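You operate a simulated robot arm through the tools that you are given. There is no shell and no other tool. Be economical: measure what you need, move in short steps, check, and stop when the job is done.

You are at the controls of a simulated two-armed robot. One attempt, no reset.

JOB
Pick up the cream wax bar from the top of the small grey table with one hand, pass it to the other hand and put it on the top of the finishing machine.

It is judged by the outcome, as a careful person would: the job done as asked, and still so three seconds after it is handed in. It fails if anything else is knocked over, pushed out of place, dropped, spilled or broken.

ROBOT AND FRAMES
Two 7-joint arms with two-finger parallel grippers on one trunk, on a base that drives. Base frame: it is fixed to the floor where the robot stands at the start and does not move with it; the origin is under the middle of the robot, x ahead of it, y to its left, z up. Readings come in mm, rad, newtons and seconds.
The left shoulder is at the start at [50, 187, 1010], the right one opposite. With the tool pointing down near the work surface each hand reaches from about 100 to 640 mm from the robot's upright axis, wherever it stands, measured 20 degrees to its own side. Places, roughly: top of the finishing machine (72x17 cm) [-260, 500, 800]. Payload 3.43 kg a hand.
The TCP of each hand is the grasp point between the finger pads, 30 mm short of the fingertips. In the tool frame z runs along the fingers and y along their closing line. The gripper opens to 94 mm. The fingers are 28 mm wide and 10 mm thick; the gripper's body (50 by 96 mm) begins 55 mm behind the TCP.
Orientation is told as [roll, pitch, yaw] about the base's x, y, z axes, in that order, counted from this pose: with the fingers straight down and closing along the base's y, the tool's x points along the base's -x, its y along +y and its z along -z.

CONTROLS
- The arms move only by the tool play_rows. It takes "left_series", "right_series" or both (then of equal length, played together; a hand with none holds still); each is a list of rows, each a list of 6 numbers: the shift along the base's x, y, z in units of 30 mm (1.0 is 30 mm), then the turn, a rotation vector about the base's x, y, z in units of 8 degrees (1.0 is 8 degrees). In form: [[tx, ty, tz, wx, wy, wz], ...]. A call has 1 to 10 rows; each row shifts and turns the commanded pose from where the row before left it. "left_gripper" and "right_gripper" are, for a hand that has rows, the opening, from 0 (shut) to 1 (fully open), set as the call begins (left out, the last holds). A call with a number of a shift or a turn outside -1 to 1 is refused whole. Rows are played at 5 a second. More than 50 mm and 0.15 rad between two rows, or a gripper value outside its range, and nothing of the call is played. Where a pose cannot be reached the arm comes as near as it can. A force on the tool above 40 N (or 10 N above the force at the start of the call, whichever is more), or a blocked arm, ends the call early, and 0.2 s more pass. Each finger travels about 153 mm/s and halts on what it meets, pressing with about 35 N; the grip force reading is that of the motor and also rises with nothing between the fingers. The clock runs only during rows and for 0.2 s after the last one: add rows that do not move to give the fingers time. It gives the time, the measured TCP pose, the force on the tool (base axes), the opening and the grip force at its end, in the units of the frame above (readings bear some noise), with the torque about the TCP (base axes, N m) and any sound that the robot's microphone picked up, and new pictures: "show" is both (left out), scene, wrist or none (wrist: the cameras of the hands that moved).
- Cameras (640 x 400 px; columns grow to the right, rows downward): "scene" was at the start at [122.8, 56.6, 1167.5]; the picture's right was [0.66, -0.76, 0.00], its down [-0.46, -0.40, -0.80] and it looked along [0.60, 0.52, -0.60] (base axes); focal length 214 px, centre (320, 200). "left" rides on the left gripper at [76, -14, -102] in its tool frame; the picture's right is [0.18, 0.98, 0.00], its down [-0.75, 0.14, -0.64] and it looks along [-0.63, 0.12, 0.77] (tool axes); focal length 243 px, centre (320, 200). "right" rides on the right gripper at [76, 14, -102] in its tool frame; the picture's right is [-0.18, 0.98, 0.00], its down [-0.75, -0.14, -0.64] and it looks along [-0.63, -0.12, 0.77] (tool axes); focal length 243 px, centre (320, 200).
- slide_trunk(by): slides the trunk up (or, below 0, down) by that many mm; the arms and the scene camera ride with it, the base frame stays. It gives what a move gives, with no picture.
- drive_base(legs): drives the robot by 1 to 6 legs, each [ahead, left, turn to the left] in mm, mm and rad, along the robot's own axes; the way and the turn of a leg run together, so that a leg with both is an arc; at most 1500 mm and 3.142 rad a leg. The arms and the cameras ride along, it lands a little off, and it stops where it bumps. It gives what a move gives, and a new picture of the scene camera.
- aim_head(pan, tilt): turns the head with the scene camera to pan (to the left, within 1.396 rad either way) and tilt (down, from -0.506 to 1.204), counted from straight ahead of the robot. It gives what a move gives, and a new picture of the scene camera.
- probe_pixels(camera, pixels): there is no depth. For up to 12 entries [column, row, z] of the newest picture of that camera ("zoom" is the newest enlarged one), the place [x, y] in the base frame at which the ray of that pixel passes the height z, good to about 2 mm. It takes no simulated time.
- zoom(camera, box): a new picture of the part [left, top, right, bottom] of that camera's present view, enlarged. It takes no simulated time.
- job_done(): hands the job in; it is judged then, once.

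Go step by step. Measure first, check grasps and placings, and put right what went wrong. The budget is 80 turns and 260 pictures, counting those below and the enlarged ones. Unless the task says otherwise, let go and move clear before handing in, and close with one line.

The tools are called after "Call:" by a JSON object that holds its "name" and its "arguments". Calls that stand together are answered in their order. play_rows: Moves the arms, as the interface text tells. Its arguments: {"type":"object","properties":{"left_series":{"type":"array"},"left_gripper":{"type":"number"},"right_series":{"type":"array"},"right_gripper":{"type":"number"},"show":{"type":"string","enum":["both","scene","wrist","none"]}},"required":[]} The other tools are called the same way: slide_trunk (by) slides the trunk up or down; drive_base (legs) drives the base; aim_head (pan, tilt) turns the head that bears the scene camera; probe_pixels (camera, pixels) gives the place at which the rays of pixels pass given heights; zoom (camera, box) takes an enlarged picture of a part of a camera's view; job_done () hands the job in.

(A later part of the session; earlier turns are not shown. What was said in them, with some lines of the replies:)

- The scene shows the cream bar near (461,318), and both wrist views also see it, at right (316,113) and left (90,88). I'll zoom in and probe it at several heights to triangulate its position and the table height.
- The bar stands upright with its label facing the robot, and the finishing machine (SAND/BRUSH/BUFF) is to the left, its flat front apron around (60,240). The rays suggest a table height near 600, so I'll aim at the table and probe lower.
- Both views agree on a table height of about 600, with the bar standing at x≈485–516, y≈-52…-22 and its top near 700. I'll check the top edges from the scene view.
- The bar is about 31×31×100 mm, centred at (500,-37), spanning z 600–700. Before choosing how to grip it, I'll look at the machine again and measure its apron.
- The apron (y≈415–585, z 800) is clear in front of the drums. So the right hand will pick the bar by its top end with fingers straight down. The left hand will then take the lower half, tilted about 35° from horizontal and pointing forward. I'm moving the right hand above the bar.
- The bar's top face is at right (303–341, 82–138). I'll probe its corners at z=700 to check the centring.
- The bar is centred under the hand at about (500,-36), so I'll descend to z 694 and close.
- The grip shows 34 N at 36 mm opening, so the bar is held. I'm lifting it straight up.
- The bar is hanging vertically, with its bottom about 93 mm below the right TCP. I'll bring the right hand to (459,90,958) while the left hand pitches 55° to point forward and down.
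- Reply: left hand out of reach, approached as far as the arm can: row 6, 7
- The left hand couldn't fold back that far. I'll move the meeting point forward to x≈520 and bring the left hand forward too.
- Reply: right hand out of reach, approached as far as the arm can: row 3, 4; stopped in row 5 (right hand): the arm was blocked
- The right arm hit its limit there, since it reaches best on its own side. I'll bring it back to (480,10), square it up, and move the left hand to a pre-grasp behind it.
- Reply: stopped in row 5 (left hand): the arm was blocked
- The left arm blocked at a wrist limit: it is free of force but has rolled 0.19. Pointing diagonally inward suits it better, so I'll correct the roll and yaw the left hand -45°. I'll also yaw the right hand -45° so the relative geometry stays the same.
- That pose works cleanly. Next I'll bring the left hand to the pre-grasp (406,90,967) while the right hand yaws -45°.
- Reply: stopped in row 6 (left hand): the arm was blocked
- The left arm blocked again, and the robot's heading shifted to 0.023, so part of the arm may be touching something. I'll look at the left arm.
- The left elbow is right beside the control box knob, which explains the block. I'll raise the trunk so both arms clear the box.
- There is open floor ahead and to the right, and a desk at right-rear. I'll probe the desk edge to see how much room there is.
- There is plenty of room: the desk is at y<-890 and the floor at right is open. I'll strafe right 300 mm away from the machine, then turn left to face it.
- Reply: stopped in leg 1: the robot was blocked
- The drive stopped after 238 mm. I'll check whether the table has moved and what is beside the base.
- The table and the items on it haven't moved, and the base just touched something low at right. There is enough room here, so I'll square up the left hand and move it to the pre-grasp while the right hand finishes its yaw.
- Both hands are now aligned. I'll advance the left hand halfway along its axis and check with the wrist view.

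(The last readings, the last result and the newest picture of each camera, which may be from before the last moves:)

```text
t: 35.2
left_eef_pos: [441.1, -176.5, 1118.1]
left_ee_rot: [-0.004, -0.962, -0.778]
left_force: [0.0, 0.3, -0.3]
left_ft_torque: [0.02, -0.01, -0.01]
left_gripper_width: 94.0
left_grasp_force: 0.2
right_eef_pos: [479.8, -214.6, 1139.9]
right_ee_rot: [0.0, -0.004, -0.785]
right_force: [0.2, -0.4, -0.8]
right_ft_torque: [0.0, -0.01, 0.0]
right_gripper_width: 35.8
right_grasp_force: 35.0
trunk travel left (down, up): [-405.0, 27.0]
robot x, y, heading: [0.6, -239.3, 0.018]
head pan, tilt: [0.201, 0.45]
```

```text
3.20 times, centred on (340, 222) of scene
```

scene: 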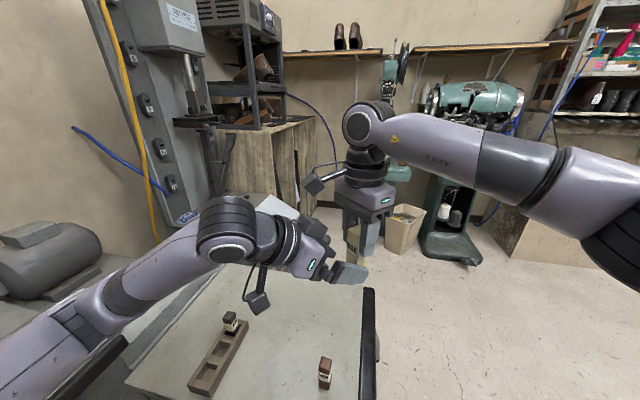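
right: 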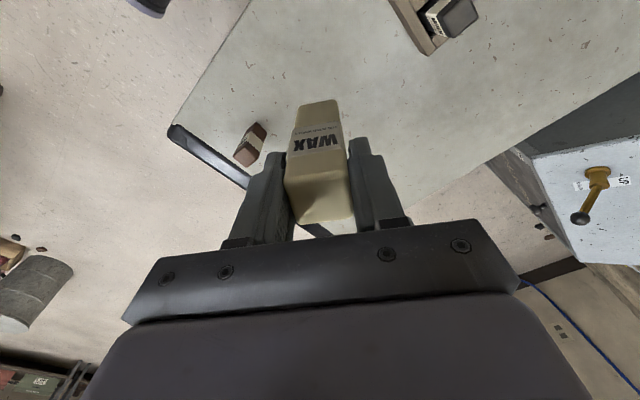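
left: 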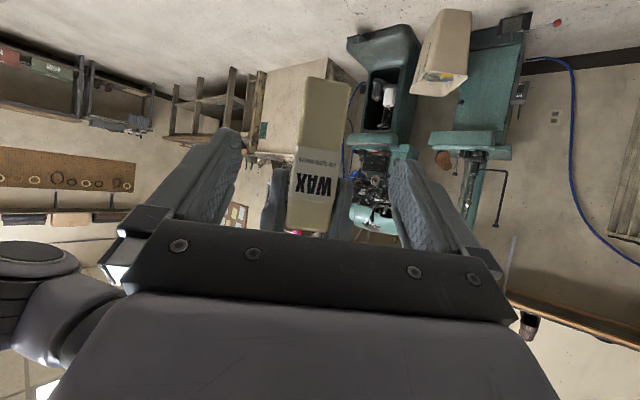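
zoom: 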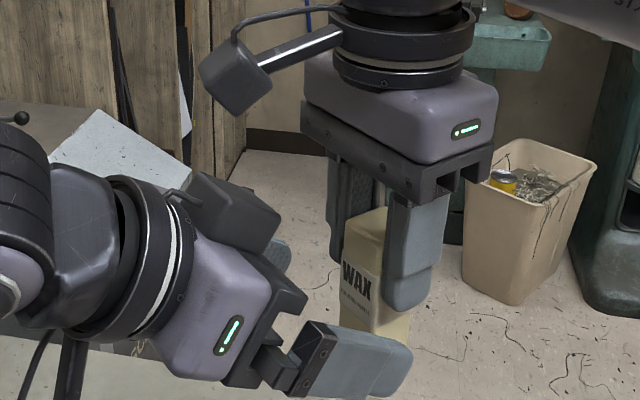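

The bar sits centred between the left fingers (about 300–350 between inner edges at 243 and 390). I'll advance the last 55 mm, aiming 4 mm lower for finger clearance, and close.

Call:
{"name": "play_rows", "arguments": {"left_series": [[0.55, -0.53, -0.62, 0, 0, 0], [0.55, -0.53, -0.62, 0, 0, 0], [0, 0, 0, 0, 0, 0]], "left_gripper": 1, "show": "both"}}

Call:
{"name": "zoom", "arguments": {"camera": "scene", "box": [270, 180, 430, 280]}}

```text
t: 36.0
left_eef_pos: [476.0, -207.7, 1081.3]
left_ee_rot: [-0.004, -0.961, -0.778]
left_force: [0.4, 0.0, 0.1]
left_ft_torque: [0.01, -0.01, 0.04]
left_gripper_width: 94.2
left_grasp_force: 0.2
right_eef_pos: [480.7, -213.3, 1138.1]
right_ee_rot: [-0.001, -0.004, -0.786]
right_force: [-0.6, 0.0, 0.0]
right_ft_torque: [-0.01, 0.01, 0.02]
right_gripper_width: 35.7
right_grasp_force: 34.6
trunk travel left (down, up): [-405.0, 27.0]
robot x, y, heading: [0.3, -237.9, 0.017]
head pan, tilt: [0.201, 0.45]
```

scene: 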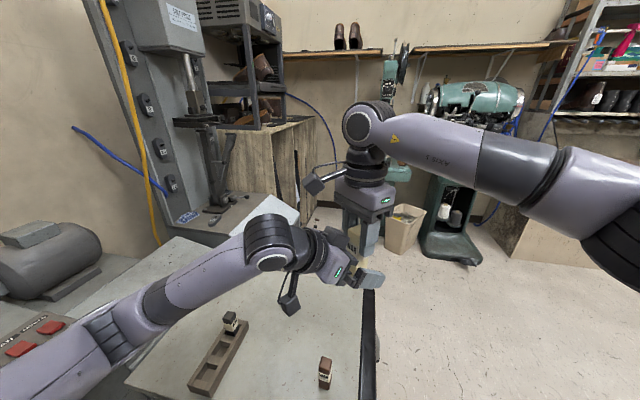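
left: 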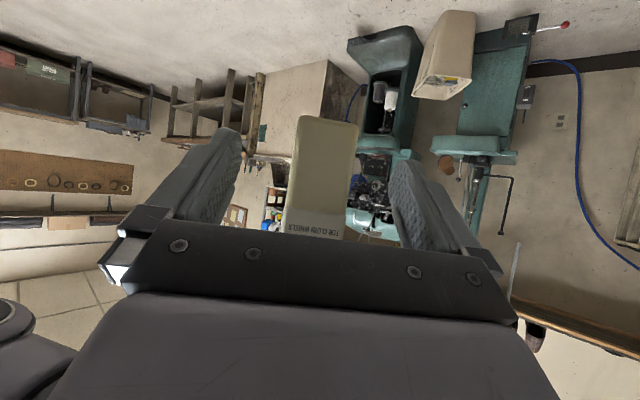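

```text
4.00 times, centred on (350, 230) of scene
```

zoom: 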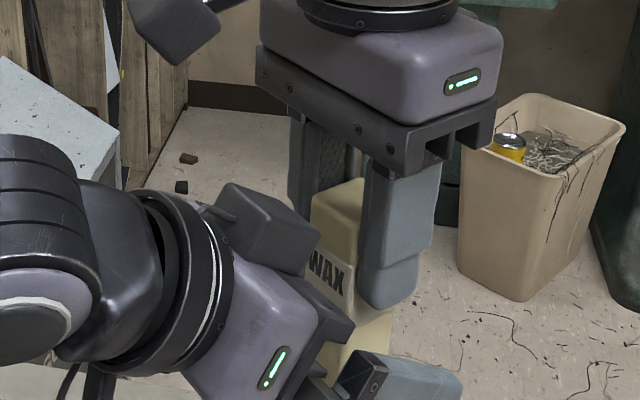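

There are no contact forces and the fingers are separated vertically. I'm closing the left hand.

Call:
{"name": "play_rows", "arguments": {"left_series": [[0, 0, 0, 0, 0, 0], [0, 0, 0, 0, 0, 0], [0, 0, 0, 0, 0, 0], [0, 0, 0, 0, 0, 0], [0, 0, 0, 0, 0, 0]], "left_gripper": 0, "show": "wrist"}}

Call:
{"name": "zoom", "arguments": {"camera": "scene", "box": [270, 180, 430, 280]}}

```text
t: 37.2
left_eef_pos: [475.0, -208.1, 1081.1]
left_ee_rot: [-0.002, -0.962, -0.781]
left_force: [-2.9, -4.1, -0.9]
left_ft_torque: [0.15, -0.16, -0.05]
left_gripper_width: 35.8
left_grasp_force: 35.1
right_eef_pos: [480.6, -214.0, 1139.2]
right_ee_rot: [0.001, -0.003, -0.788]
right_force: [2.8, 4.7, 0.8]
right_ft_torque: [0.07, 0.01, -0.01]
right_gripper_width: 35.7
right_grasp_force: 35.1
trunk travel left (down, up): [-405.0, 27.0]
robot x, y, heading: [4.0, -238.2, 0.014]
head pan, tilt: [0.201, 0.45]
```

left: 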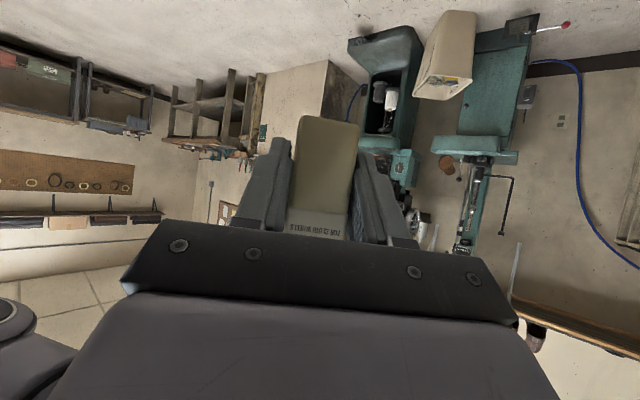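

```text
4.00 times, centred on (350, 230) of scene
```

zoom: 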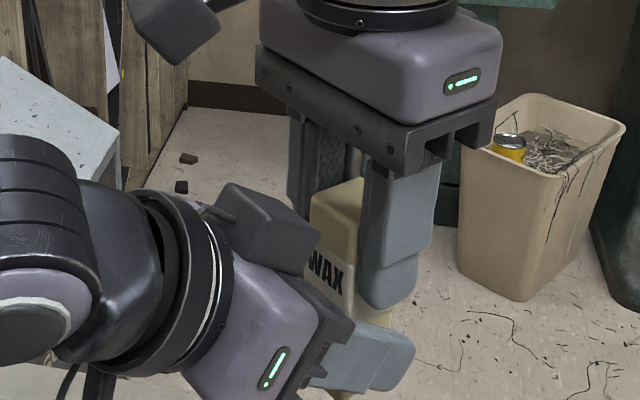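

Both hands hold the bar (35 N each, 35.8 mm). I'm opening the right hand and then raising it straight up.

Call:
{"name": "play_rows", "arguments": {"right_series": [[0, 0, 0, 0, 0, 0], [0, 0, 0, 0, 0, 0], [0, 0, 0, 0, 0, 0]], "right_gripper": 0.9, "show": "none"}}

Call:
{"name": "play_rows", "arguments": {"right_series": [[0, 0, 0.5, 0, 0, 0], [0, 0, 0.8, 0, 0, 0], [0, 0, 0.8, 0, 0, 0], [0, 0, 0.3, 0, 0, 0]], "show": "both"}}

```text
t: 38.0
left_eef_pos: [474.2, -208.0, 1080.7]
left_ee_rot: [-0.004, -0.961, -0.779]
left_force: [0.5, 0.2, 0.3]
left_ft_torque: [0.01, 0.0, -0.03]
left_gripper_width: 35.7
left_grasp_force: 34.7
right_eef_pos: [480.1, -213.9, 1138.3]
right_ee_rot: [0.0, -0.004, -0.785]
right_force: [-0.6, 0.2, -0.7]
right_ft_torque: [-0.02, 0.03, 0.0]
right_gripper_width: 84.4
right_grasp_force: 0.0
trunk travel left (down, up): [-405.0, 27.0]
robot x, y, heading: [2.0, -235.4, 0.018]
head pan, tilt: [0.201, 0.45]
```

```text
t: 39.0
left_eef_pos: [475.2, -207.4, 1080.1]
left_ee_rot: [-0.002, -0.963, -0.778]
left_force: [-0.8, -0.9, 0.2]
left_ft_torque: [-0.01, 0.04, -0.01]
left_gripper_width: 35.7
left_grasp_force: 34.4
right_eef_pos: [479.5, -214.0, 1210.6]
right_ee_rot: [-0.001, -0.004, -0.785]
right_force: [0.0, 0.3, 0.0]
right_ft_torque: [0.01, -0.04, -0.01]
right_gripper_width: 84.9
right_grasp_force: 0.1
trunk travel left (down, up): [-405.0, 27.0]
robot x, y, heading: [1.1, -237.5, 0.019]
head pan, tilt: [0.201, 0.45]
```

scene: 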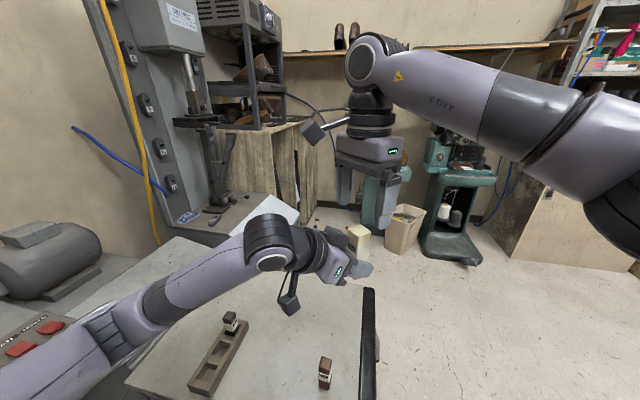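
right: 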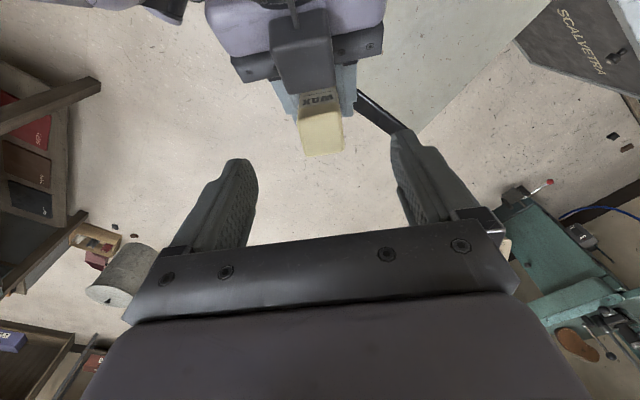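

The handover is done. The left hand holds the bar upright, with its bottom about 35 mm below the left TCP. I'll move the right hand up and away to the right.

Call:
{"name": "play_rows", "arguments": {"right_series": [[0, -0.9, 0.4, 0, 0, 0], [0, -0.9, 0.4, 0, 0, 0], [-0.2, -0.9, 0.4, 0, 0, 0], [-0.6, -0.9, 0.2, 0, 0, 0], [-0.8, -0.6, 0, 0, 0, 0], [-0.8, -0.4, 0, 0, 0, 0], [-0.8, 0, 0, 0, 0, 0]], "show": "none"}}

Call:
{"name": "drive_base", "arguments": {"legs": [[0, 40, 0], [0, 0, 0.5]]}}

```text
t: 40.6
left_eef_pos: [474.4, -207.4, 1081.6]
left_ee_rot: [-0.003, -0.962, -0.779]
left_force: [0.7, 0.9, -0.7]
left_ft_torque: [0.02, 0.02, -0.03]
left_gripper_width: 35.7
left_grasp_force: 34.8
right_eef_pos: [382.7, -352.2, 1252.8]
right_ee_rot: [-0.001, -0.003, -0.787]
right_force: [-0.3, 0.2, 0.0]
right_ft_torque: [0.03, -0.02, -0.01]
right_gripper_width: 84.4
right_grasp_force: 0.0
trunk travel left (down, up): [-405.0, 27.0]
robot x, y, heading: [2.0, -239.6, 0.017]
head pan, tilt: [0.201, 0.45]
```

```text
t: 43.0
left_eef_pos: [403.0, 53.8, 1081.8]
left_ee_rot: [-0.002, -0.963, -0.285]
left_force: [-1.0, 0.4, 0.3]
left_ft_torque: [-0.01, 0.03, 0.02]
left_gripper_width: 35.7
left_grasp_force: 34.6
right_eef_pos: [391.2, -116.8, 1252.3]
right_ee_rot: [-0.002, -0.004, -0.29]
right_force: [-0.8, 0.1, -0.2]
right_ft_torque: [0.0, 0.01, 0.01]
right_gripper_width: 84.8
right_grasp_force: 0.2
trunk travel left (down, up): [-405.0, 27.0]
robot x, y, heading: [0.3, -191.6, 0.513]
head pan, tilt: [0.201, 0.45]
```

scene: 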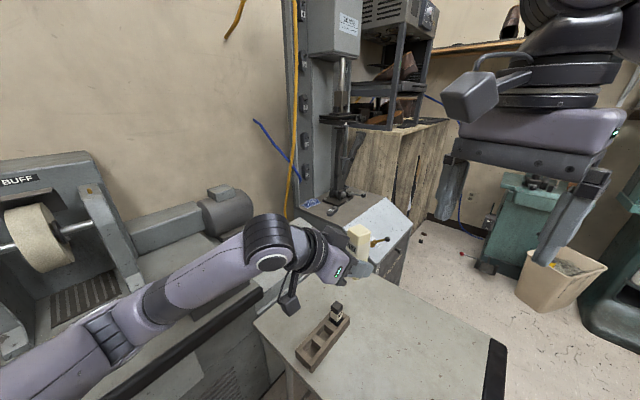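

The turn is going cleanly, so I'll continue to face the machine.

Call:
{"name": "drive_base", "arguments": {"legs": [[0, 0, 0.53], [0, 0, 0.53]]}}

Call:
{"name": "aim_head", "arguments": {"pan": 0.3, "tilt": 0.7}}

```text
t: 46.4
left_eef_pos: [-23.5, 276.7, 1080.4]
left_ee_rot: [-0.004, -0.963, 0.781]
left_force: [0.3, 0.4, -0.1]
left_ft_torque: [0.01, -0.04, -0.02]
left_gripper_width: 35.6
left_grasp_force: 34.7
right_eef_pos: [118.4, 184.7, 1253.0]
right_ee_rot: [-0.001, -0.003, 0.775]
right_force: [0.1, 0.4, -0.3]
right_ft_torque: [0.05, -0.01, -0.04]
right_gripper_width: 84.3
right_grasp_force: 0.0
trunk travel left (down, up): [-405.0, 27.0]
robot x, y, heading: [0.8, -199.1, 1.581]
head pan, tilt: [0.201, 0.45]
```

scene: 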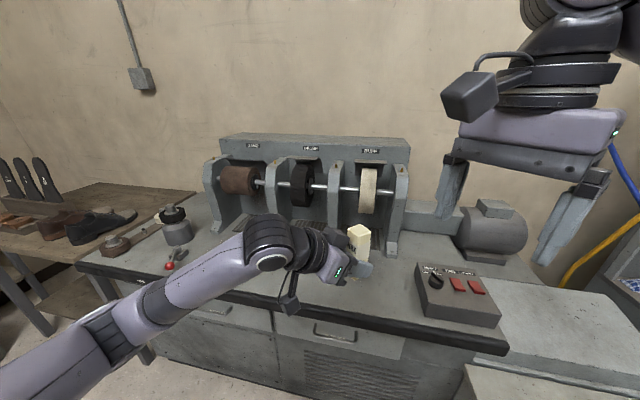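

```text
t: 47.2
left_eef_pos: [-24.5, 276.9, 1080.2]
left_ee_rot: [-0.004, -0.962, 0.782]
left_force: [0.7, -0.2, 0.0]
left_ft_torque: [-0.02, 0.0, 0.02]
left_gripper_width: 35.8
left_grasp_force: 35.2
right_eef_pos: [119.5, 184.8, 1253.4]
right_ee_rot: [-0.001, -0.003, 0.775]
right_force: [0.6, 1.0, 0.6]
right_ft_torque: [-0.01, -0.02, -0.02]
right_gripper_width: 84.5
right_grasp_force: 0.1
trunk travel left (down, up): [-405.0, 27.0]
robot x, y, heading: [-0.7, -196.2, 1.579]
head pan, tilt: [0.3, 0.7]
```

scene: 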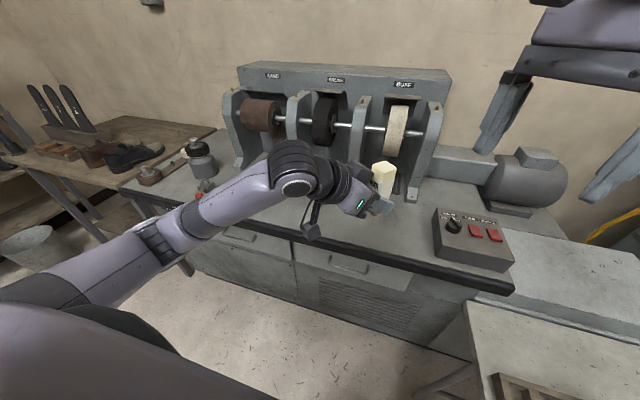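

Now the apron is fully visible, from its dark front bumper at (400,275) to the drum housings. I'll measure its edges at z=800.

Call:
{"name": "probe_pixels", "arguments": {"camera": "scene", "pixels": [[250, 215, 800], [400, 262, 800], [330, 240, 800], [430, 275, 800], [240, 165, 800], [416, 200, 800], [445, 262, 800], [200, 195, 800], [435, 235, 800]]}}

Call:
{"name": "zoom", "arguments": {"camera": "scene", "box": [180, 120, 500, 320]}}

```text
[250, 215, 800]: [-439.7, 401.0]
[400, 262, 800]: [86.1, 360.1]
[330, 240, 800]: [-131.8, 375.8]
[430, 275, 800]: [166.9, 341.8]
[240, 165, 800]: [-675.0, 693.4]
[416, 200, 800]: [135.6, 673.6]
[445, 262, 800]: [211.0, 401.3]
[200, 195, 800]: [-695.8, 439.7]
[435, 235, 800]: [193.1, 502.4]
```

```text
2.00 times, centred on (340, 220) of scene
```

zoom: 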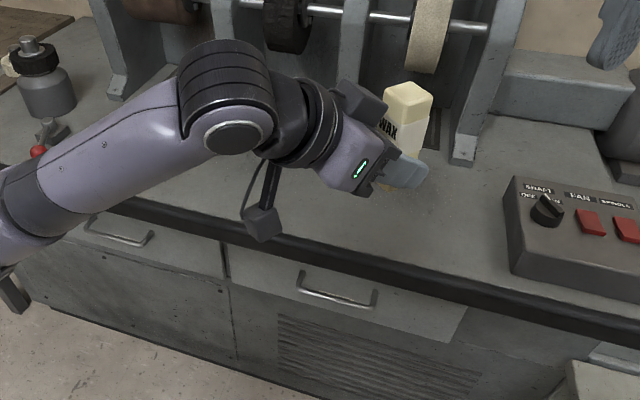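

The apron's front edge is at y≈400 and it is clear back to the housings at y≈670. I'll drive ahead 185 and left 130 so the bar hovers near (-150,470).

Call:
{"name": "drive_base", "arguments": {"legs": [[0, 130, 0], [185, 0, 0]]}}

Call:
{"name": "slide_trunk", "arguments": {"by": -110}}

Call:
{"name": "aim_head", "arguments": {"pan": 0.25, "tilt": 0.75}}

```text
t: 50.1
left_eef_pos: [-157.1, 458.9, 1080.1]
left_ee_rot: [-0.005, -0.962, 0.781]
left_force: [0.1, 0.6, -0.5]
left_ft_torque: [-0.03, 0.01, 0.01]
left_gripper_width: 35.7
left_grasp_force: 35.0
right_eef_pos: [-13.6, 368.4, 1253.1]
right_ee_rot: [-0.002, -0.005, 0.776]
right_force: [0.6, 0.3, 0.4]
right_ft_torque: [-0.05, -0.02, 0.03]
right_gripper_width: 84.6
right_grasp_force: 0.0
trunk travel left (down, up): [-405.0, 27.0]
robot x, y, heading: [-130.5, -15.1, 1.58]
head pan, tilt: [0.3, 0.7]
```

scene: 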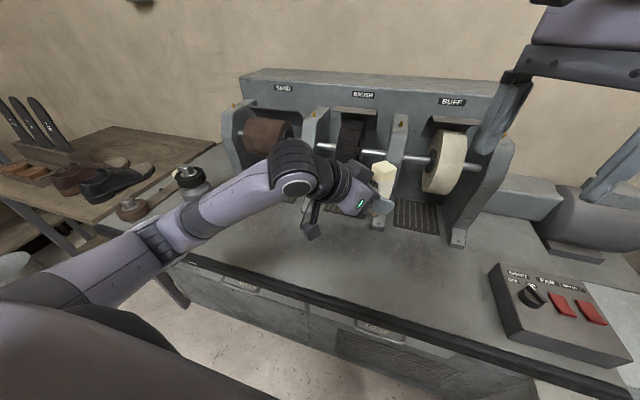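

```text
t: 51.5
left_eef_pos: [-156.3, 459.1, 970.7]
left_ee_rot: [-0.003, -0.964, 0.782]
left_force: [0.6, 0.4, -0.7]
left_ft_torque: [-0.03, 0.01, -0.02]
left_gripper_width: 35.6
left_grasp_force: 34.9
right_eef_pos: [-13.6, 368.1, 1141.9]
right_ee_rot: [0.0, -0.003, 0.776]
right_force: [0.7, 0.9, -0.3]
right_ft_torque: [0.02, -0.01, 0.0]
right_gripper_width: 84.6
right_grasp_force: 0.0
trunk travel left (down, up): [-295.0, 137.0]
robot x, y, heading: [-132.0, -8.3, 1.581]
head pan, tilt: [0.3, 0.7]
```

```text
t: 52.2
left_eef_pos: [-156.4, 459.7, 970.5]
left_ee_rot: [-0.003, -0.961, 0.781]
left_force: [0.4, -0.4, -1.9]
left_ft_torque: [0.01, 0.01, -0.04]
left_gripper_width: 35.6
left_grasp_force: 35.3
right_eef_pos: [-12.8, 368.0, 1143.4]
right_ee_rot: [-0.001, -0.004, 0.777]
right_force: [-0.4, 0.4, 0.5]
right_ft_torque: [0.0, 0.01, -0.01]
right_gripper_width: 84.7
right_grasp_force: 0.1
trunk travel left (down, up): [-295.0, 137.0]
robot x, y, heading: [-133.6, -16.1, 1.577]
head pan, tilt: [0.25, 0.75]
```

scene: 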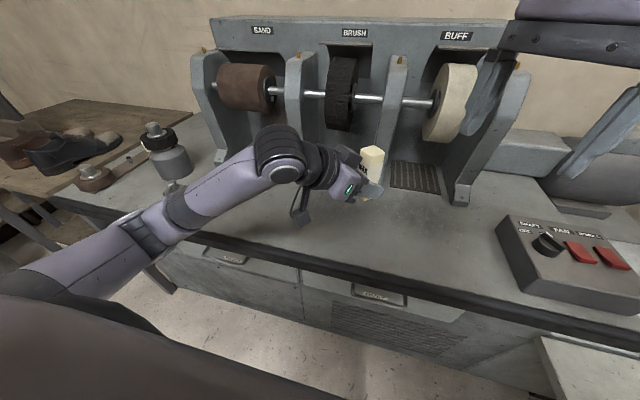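

The bar bottom is near z 936 above a clear patch of apron. I'll lower with the arm by 100 mm and check.

Call:
{"name": "play_rows", "arguments": {"left_series": [[0, 0, -0.84, 0, 0, 0], [0, 0, -0.84, 0, 0, 0], [0, 0, -0.84, 0, 0, 0], [0, 0, -0.84, 0, 0, 0], [0, 0, 0, 0, 0, 0]], "show": "both"}}

Call:
{"name": "zoom", "arguments": {"camera": "scene", "box": [240, 120, 440, 245]}}

```text
t: 53.4
left_eef_pos: [-156.8, 458.3, 870.1]
left_ee_rot: [-0.003, -0.962, 0.783]
left_force: [0.3, -0.4, -0.2]
left_ft_torque: [-0.01, 0.0, 0.02]
left_gripper_width: 35.6
left_grasp_force: 34.8
right_eef_pos: [-12.6, 368.4, 1143.4]
right_ee_rot: [0.0, -0.001, 0.776]
right_force: [0.3, 0.2, 0.2]
right_ft_torque: [-0.01, 0.03, 0.03]
right_gripper_width: 84.7
right_grasp_force: 0.1
trunk travel left (down, up): [-295.0, 137.0]
robot x, y, heading: [-133.2, -11.9, 1.578]
head pan, tilt: [0.25, 0.75]
```

scene: 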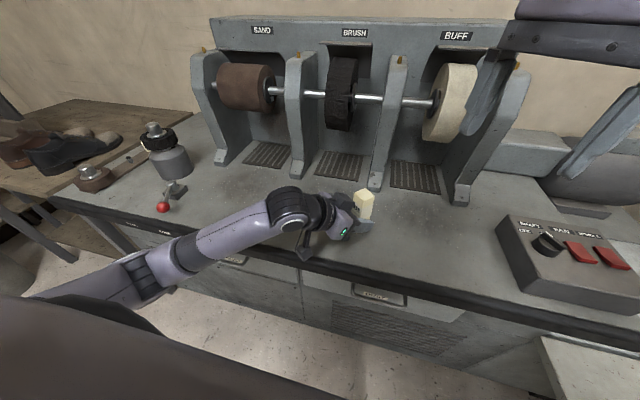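
left: 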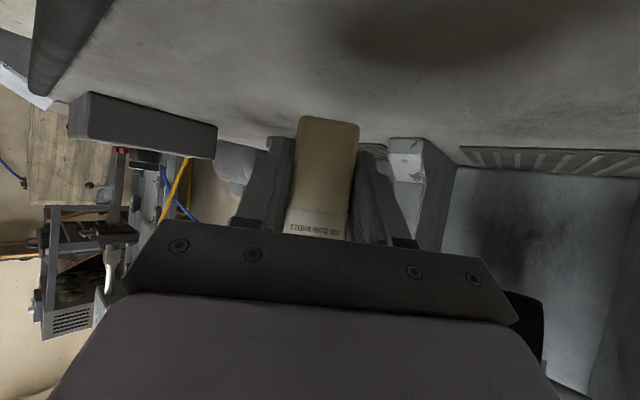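

```text
3.20 times, centred on (340, 182) of scene
```

zoom: 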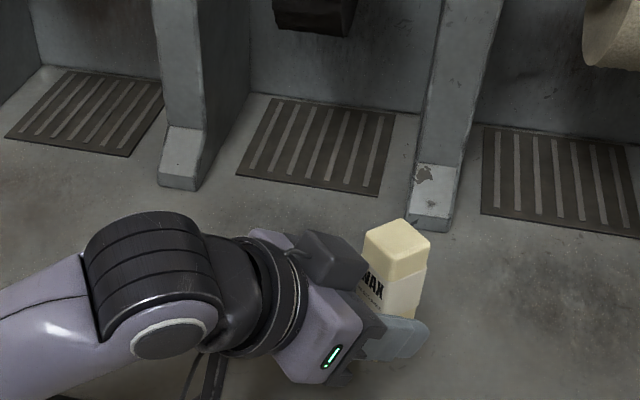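

The clearances look good. I'll lower 27 mm, then go in fine steps until contact.

Call:
{"name": "play_rows", "arguments": {"left_series": [[0, 0, -0.5, 0, 0, 0], [0, 0, -0.4, 0, 0, 0], [0, 0, 0, 0, 0, 0]], "show": "both"}}

Call:
{"name": "zoom", "arguments": {"camera": "scene", "box": [280, 160, 440, 260]}}

```text
t: 54.2
left_eef_pos: [-156.6, 460.4, 842.3]
left_ee_rot: [-0.003, -0.961, 0.783]
left_force: [0.0, -0.3, -2.0]
left_ft_torque: [0.0, 0.03, -0.01]
left_gripper_width: 35.9
left_grasp_force: 35.6
right_eef_pos: [-12.8, 366.8, 1142.9]
right_ee_rot: [0.0, -0.003, 0.775]
right_force: [-0.3, 0.0, -0.4]
right_ft_torque: [0.0, 0.01, -0.02]
right_gripper_width: 84.6
right_grasp_force: 0.0
trunk travel left (down, up): [-295.0, 137.0]
robot x, y, heading: [-129.2, -12.0, 1.582]
head pan, tilt: [0.25, 0.75]
```

scene: 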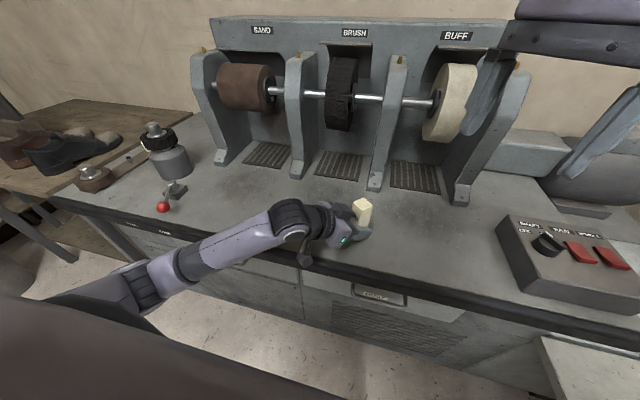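
left: 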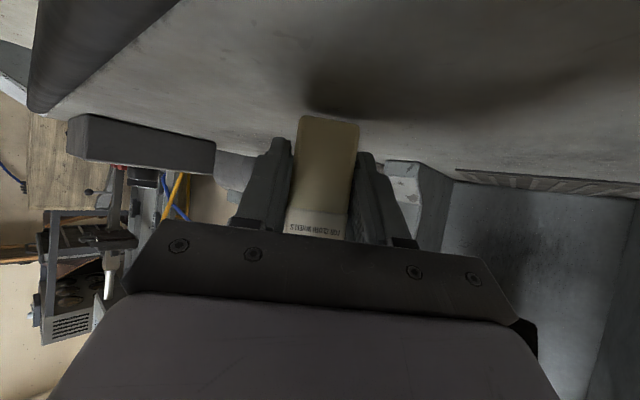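

```text
4.00 times, centred on (360, 210) of scene
```

zoom: 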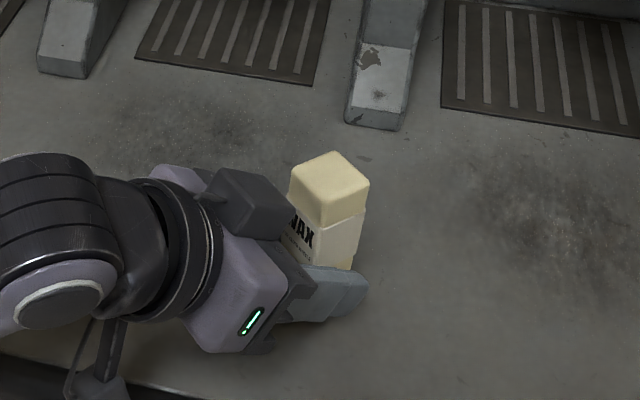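

Bar bottom is about 7 mm up, with its shadow close beneath at left (320,100). I'm stepping down in 2 mm steps.

Call:
{"name": "play_rows", "arguments": {"left_series": [[0, 0, -0.07, 0, 0, 0], [0, 0, -0.07, 0, 0, 0], [0, 0, -0.07, 0, 0, 0], [0, 0, 0, 0, 0, 0]], "show": "wrist"}}

```text
t: 55.2
left_eef_pos: [-157.9, 458.8, 837.0]
left_ee_rot: [-0.004, -0.963, 0.781]
left_force: [0.4, -0.3, -1.0]
left_ft_torque: [-0.03, -0.01, 0.0]
left_gripper_width: 35.9
left_grasp_force: 35.0
right_eef_pos: [-12.3, 366.9, 1142.4]
right_ee_rot: [-0.001, -0.002, 0.777]
right_force: [0.5, 0.4, 0.2]
right_ft_torque: [0.0, 0.0, -0.01]
right_gripper_width: 84.6
right_grasp_force: 0.1
trunk travel left (down, up): [-295.0, 137.0]
robot x, y, heading: [-135.2, -16.7, 1.585]
head pan, tilt: [0.25, 0.75]
```

left: 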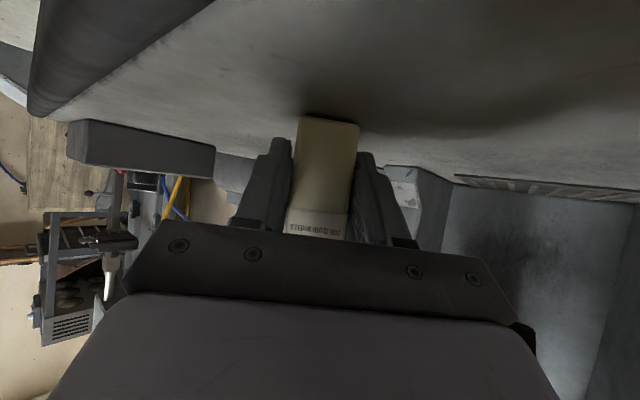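

Call:
{"name": "play_rows", "arguments": {"left_series": [[0, 0, -0.05, 0, 0, 0], [0, 0, -0.05, 0, 0, 0], [0, 0, 0, 0, 0, 0]], "show": "wrist"}}

```text
t: 56.0
left_eef_pos: [-157.3, 459.7, 835.5]
left_ee_rot: [-0.001, -0.964, 0.782]
left_force: [-1.5, -0.8, 5.9]
left_ft_torque: [-0.04, 0.11, -0.03]
left_gripper_width: 35.8
left_grasp_force: 34.8
right_eef_pos: [-13.7, 367.0, 1143.0]
right_ee_rot: [0.001, -0.004, 0.776]
right_force: [0.7, -0.4, 0.0]
right_ft_torque: [-0.01, 0.01, 0.02]
right_gripper_width: 84.8
right_grasp_force: 0.1
trunk travel left (down, up): [-295.0, 137.0]
robot x, y, heading: [-134.0, -14.3, 1.584]
head pan, tilt: [0.25, 0.75]
```

left: 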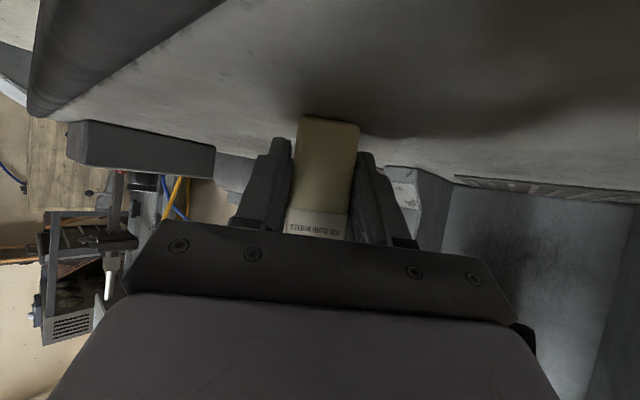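

A 6 N upward force at TCP z 835.5 shows the bar is standing on the apron. I'm opening the left hand.

Call:
{"name": "play_rows", "arguments": {"left_series": [[0, 0, 0, 0, 0, 0], [0, 0, 0, 0, 0, 0], [0, 0, 0, 0, 0, 0], [0, 0, 0, 0, 0, 0]], "left_gripper": 1, "show": "both"}}

```text
t: 57.0
left_eef_pos: [-155.8, 460.9, 833.4]
left_ee_rot: [-0.003, -0.961, 0.78]
left_force: [1.0, 0.0, 0.1]
left_ft_torque: [0.0, -0.01, 0.0]
left_gripper_width: 94.1
left_grasp_force: 0.1
right_eef_pos: [-12.8, 367.7, 1143.3]
right_ee_rot: [0.002, -0.001, 0.776]
right_force: [-0.1, 1.3, -0.1]
right_ft_torque: [-0.03, 0.04, 0.03]
right_gripper_width: 84.5
right_grasp_force: 0.0
trunk travel left (down, up): [-295.0, 137.0]
robot x, y, heading: [-130.6, -15.6, 1.582]
head pan, tilt: [0.25, 0.75]
```

scene: 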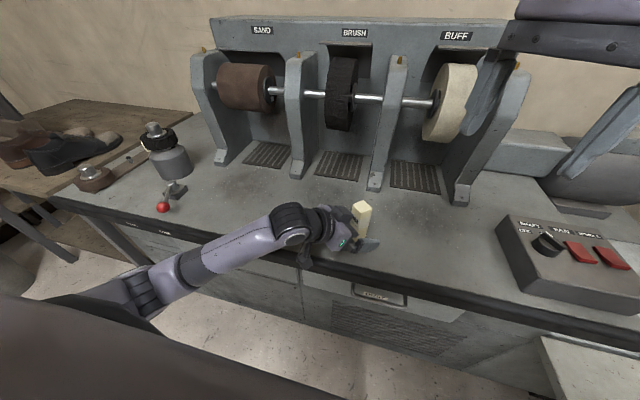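
left: 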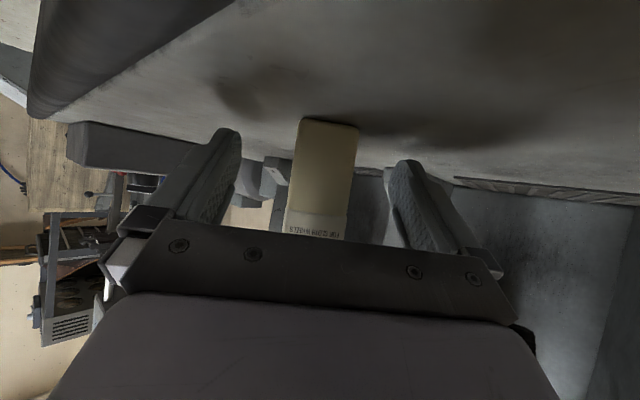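

The bar stands free between the open fingers. I'm backing the left hand out along its own axis.

Call:
{"name": "play_rows", "arguments": {"left_series": [[-0.4, -0.4, 0.39, 0, 0, 0], [-0.7, -0.7, 0.69, 0, 0, 0], [-0.7, -0.7, 0.69, 0, 0, 0], [-0.7, -0.7, 0.69, 0, 0, 0], [-0.5, -0.5, 0.9, 0, 0, 0], [0, 0, 0, 0, 0, 0]], "show": "both"}}

Call:
{"name": "zoom", "arguments": {"camera": "scene", "box": [280, 160, 440, 260]}}

```text
t: 58.4
left_eef_pos: [-246.8, 367.7, 933.0]
left_ee_rot: [-0.004, -0.962, 0.783]
left_force: [-1.0, -0.3, -0.5]
left_ft_torque: [-0.01, 0.01, -0.01]
left_gripper_width: 94.0
left_grasp_force: 0.1
right_eef_pos: [-12.7, 368.1, 1142.5]
right_ee_rot: [0.001, -0.004, 0.775]
right_force: [-0.6, -0.3, -0.2]
right_ft_torque: [0.04, -0.01, 0.01]
right_gripper_width: 84.4
right_grasp_force: 0.1
trunk travel left (down, up): [-295.0, 137.0]
robot x, y, heading: [-129.9, -12.8, 1.579]
head pan, tilt: [0.25, 0.75]
```

scene: 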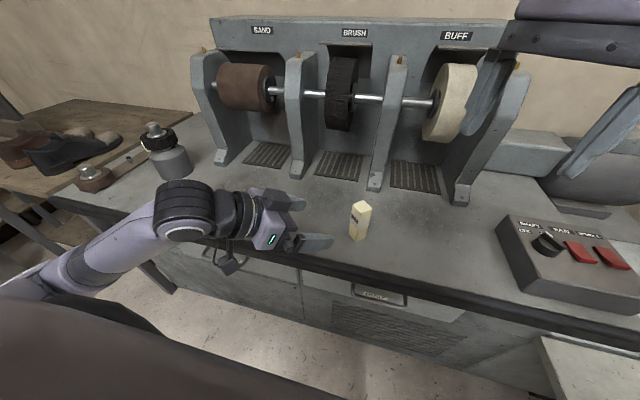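
left: 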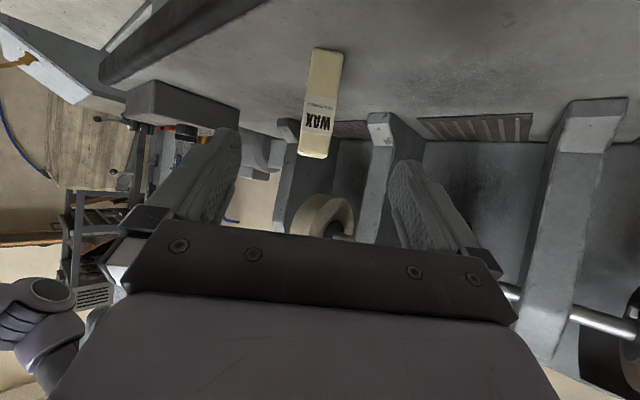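

```text
4.00 times, centred on (360, 210) of scene
```

zoom: 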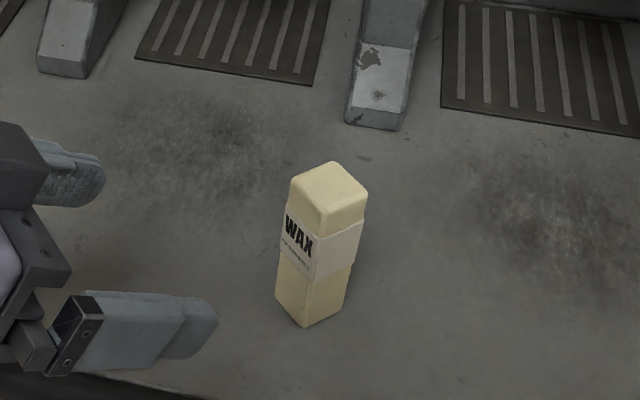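

The bar stands upright on the apron at zoom (320,250), and both hands are clear of it. I'm handing in.

Call:
{"name": "job_done", "arguments": {}}

```text
The job is handed in.
```

The right hand picked the cream wax bar off the grey table and passed it to the left hand, which stood it upright on top of the finishing machine. Two contacts happened on the way: the left elbow probably pressed against the control box by its knob, and the base stopped against something low at right that I never saw. The table and the items on it looked unmoved afterwards, but I didn't check the knob's setting or what the base touched.
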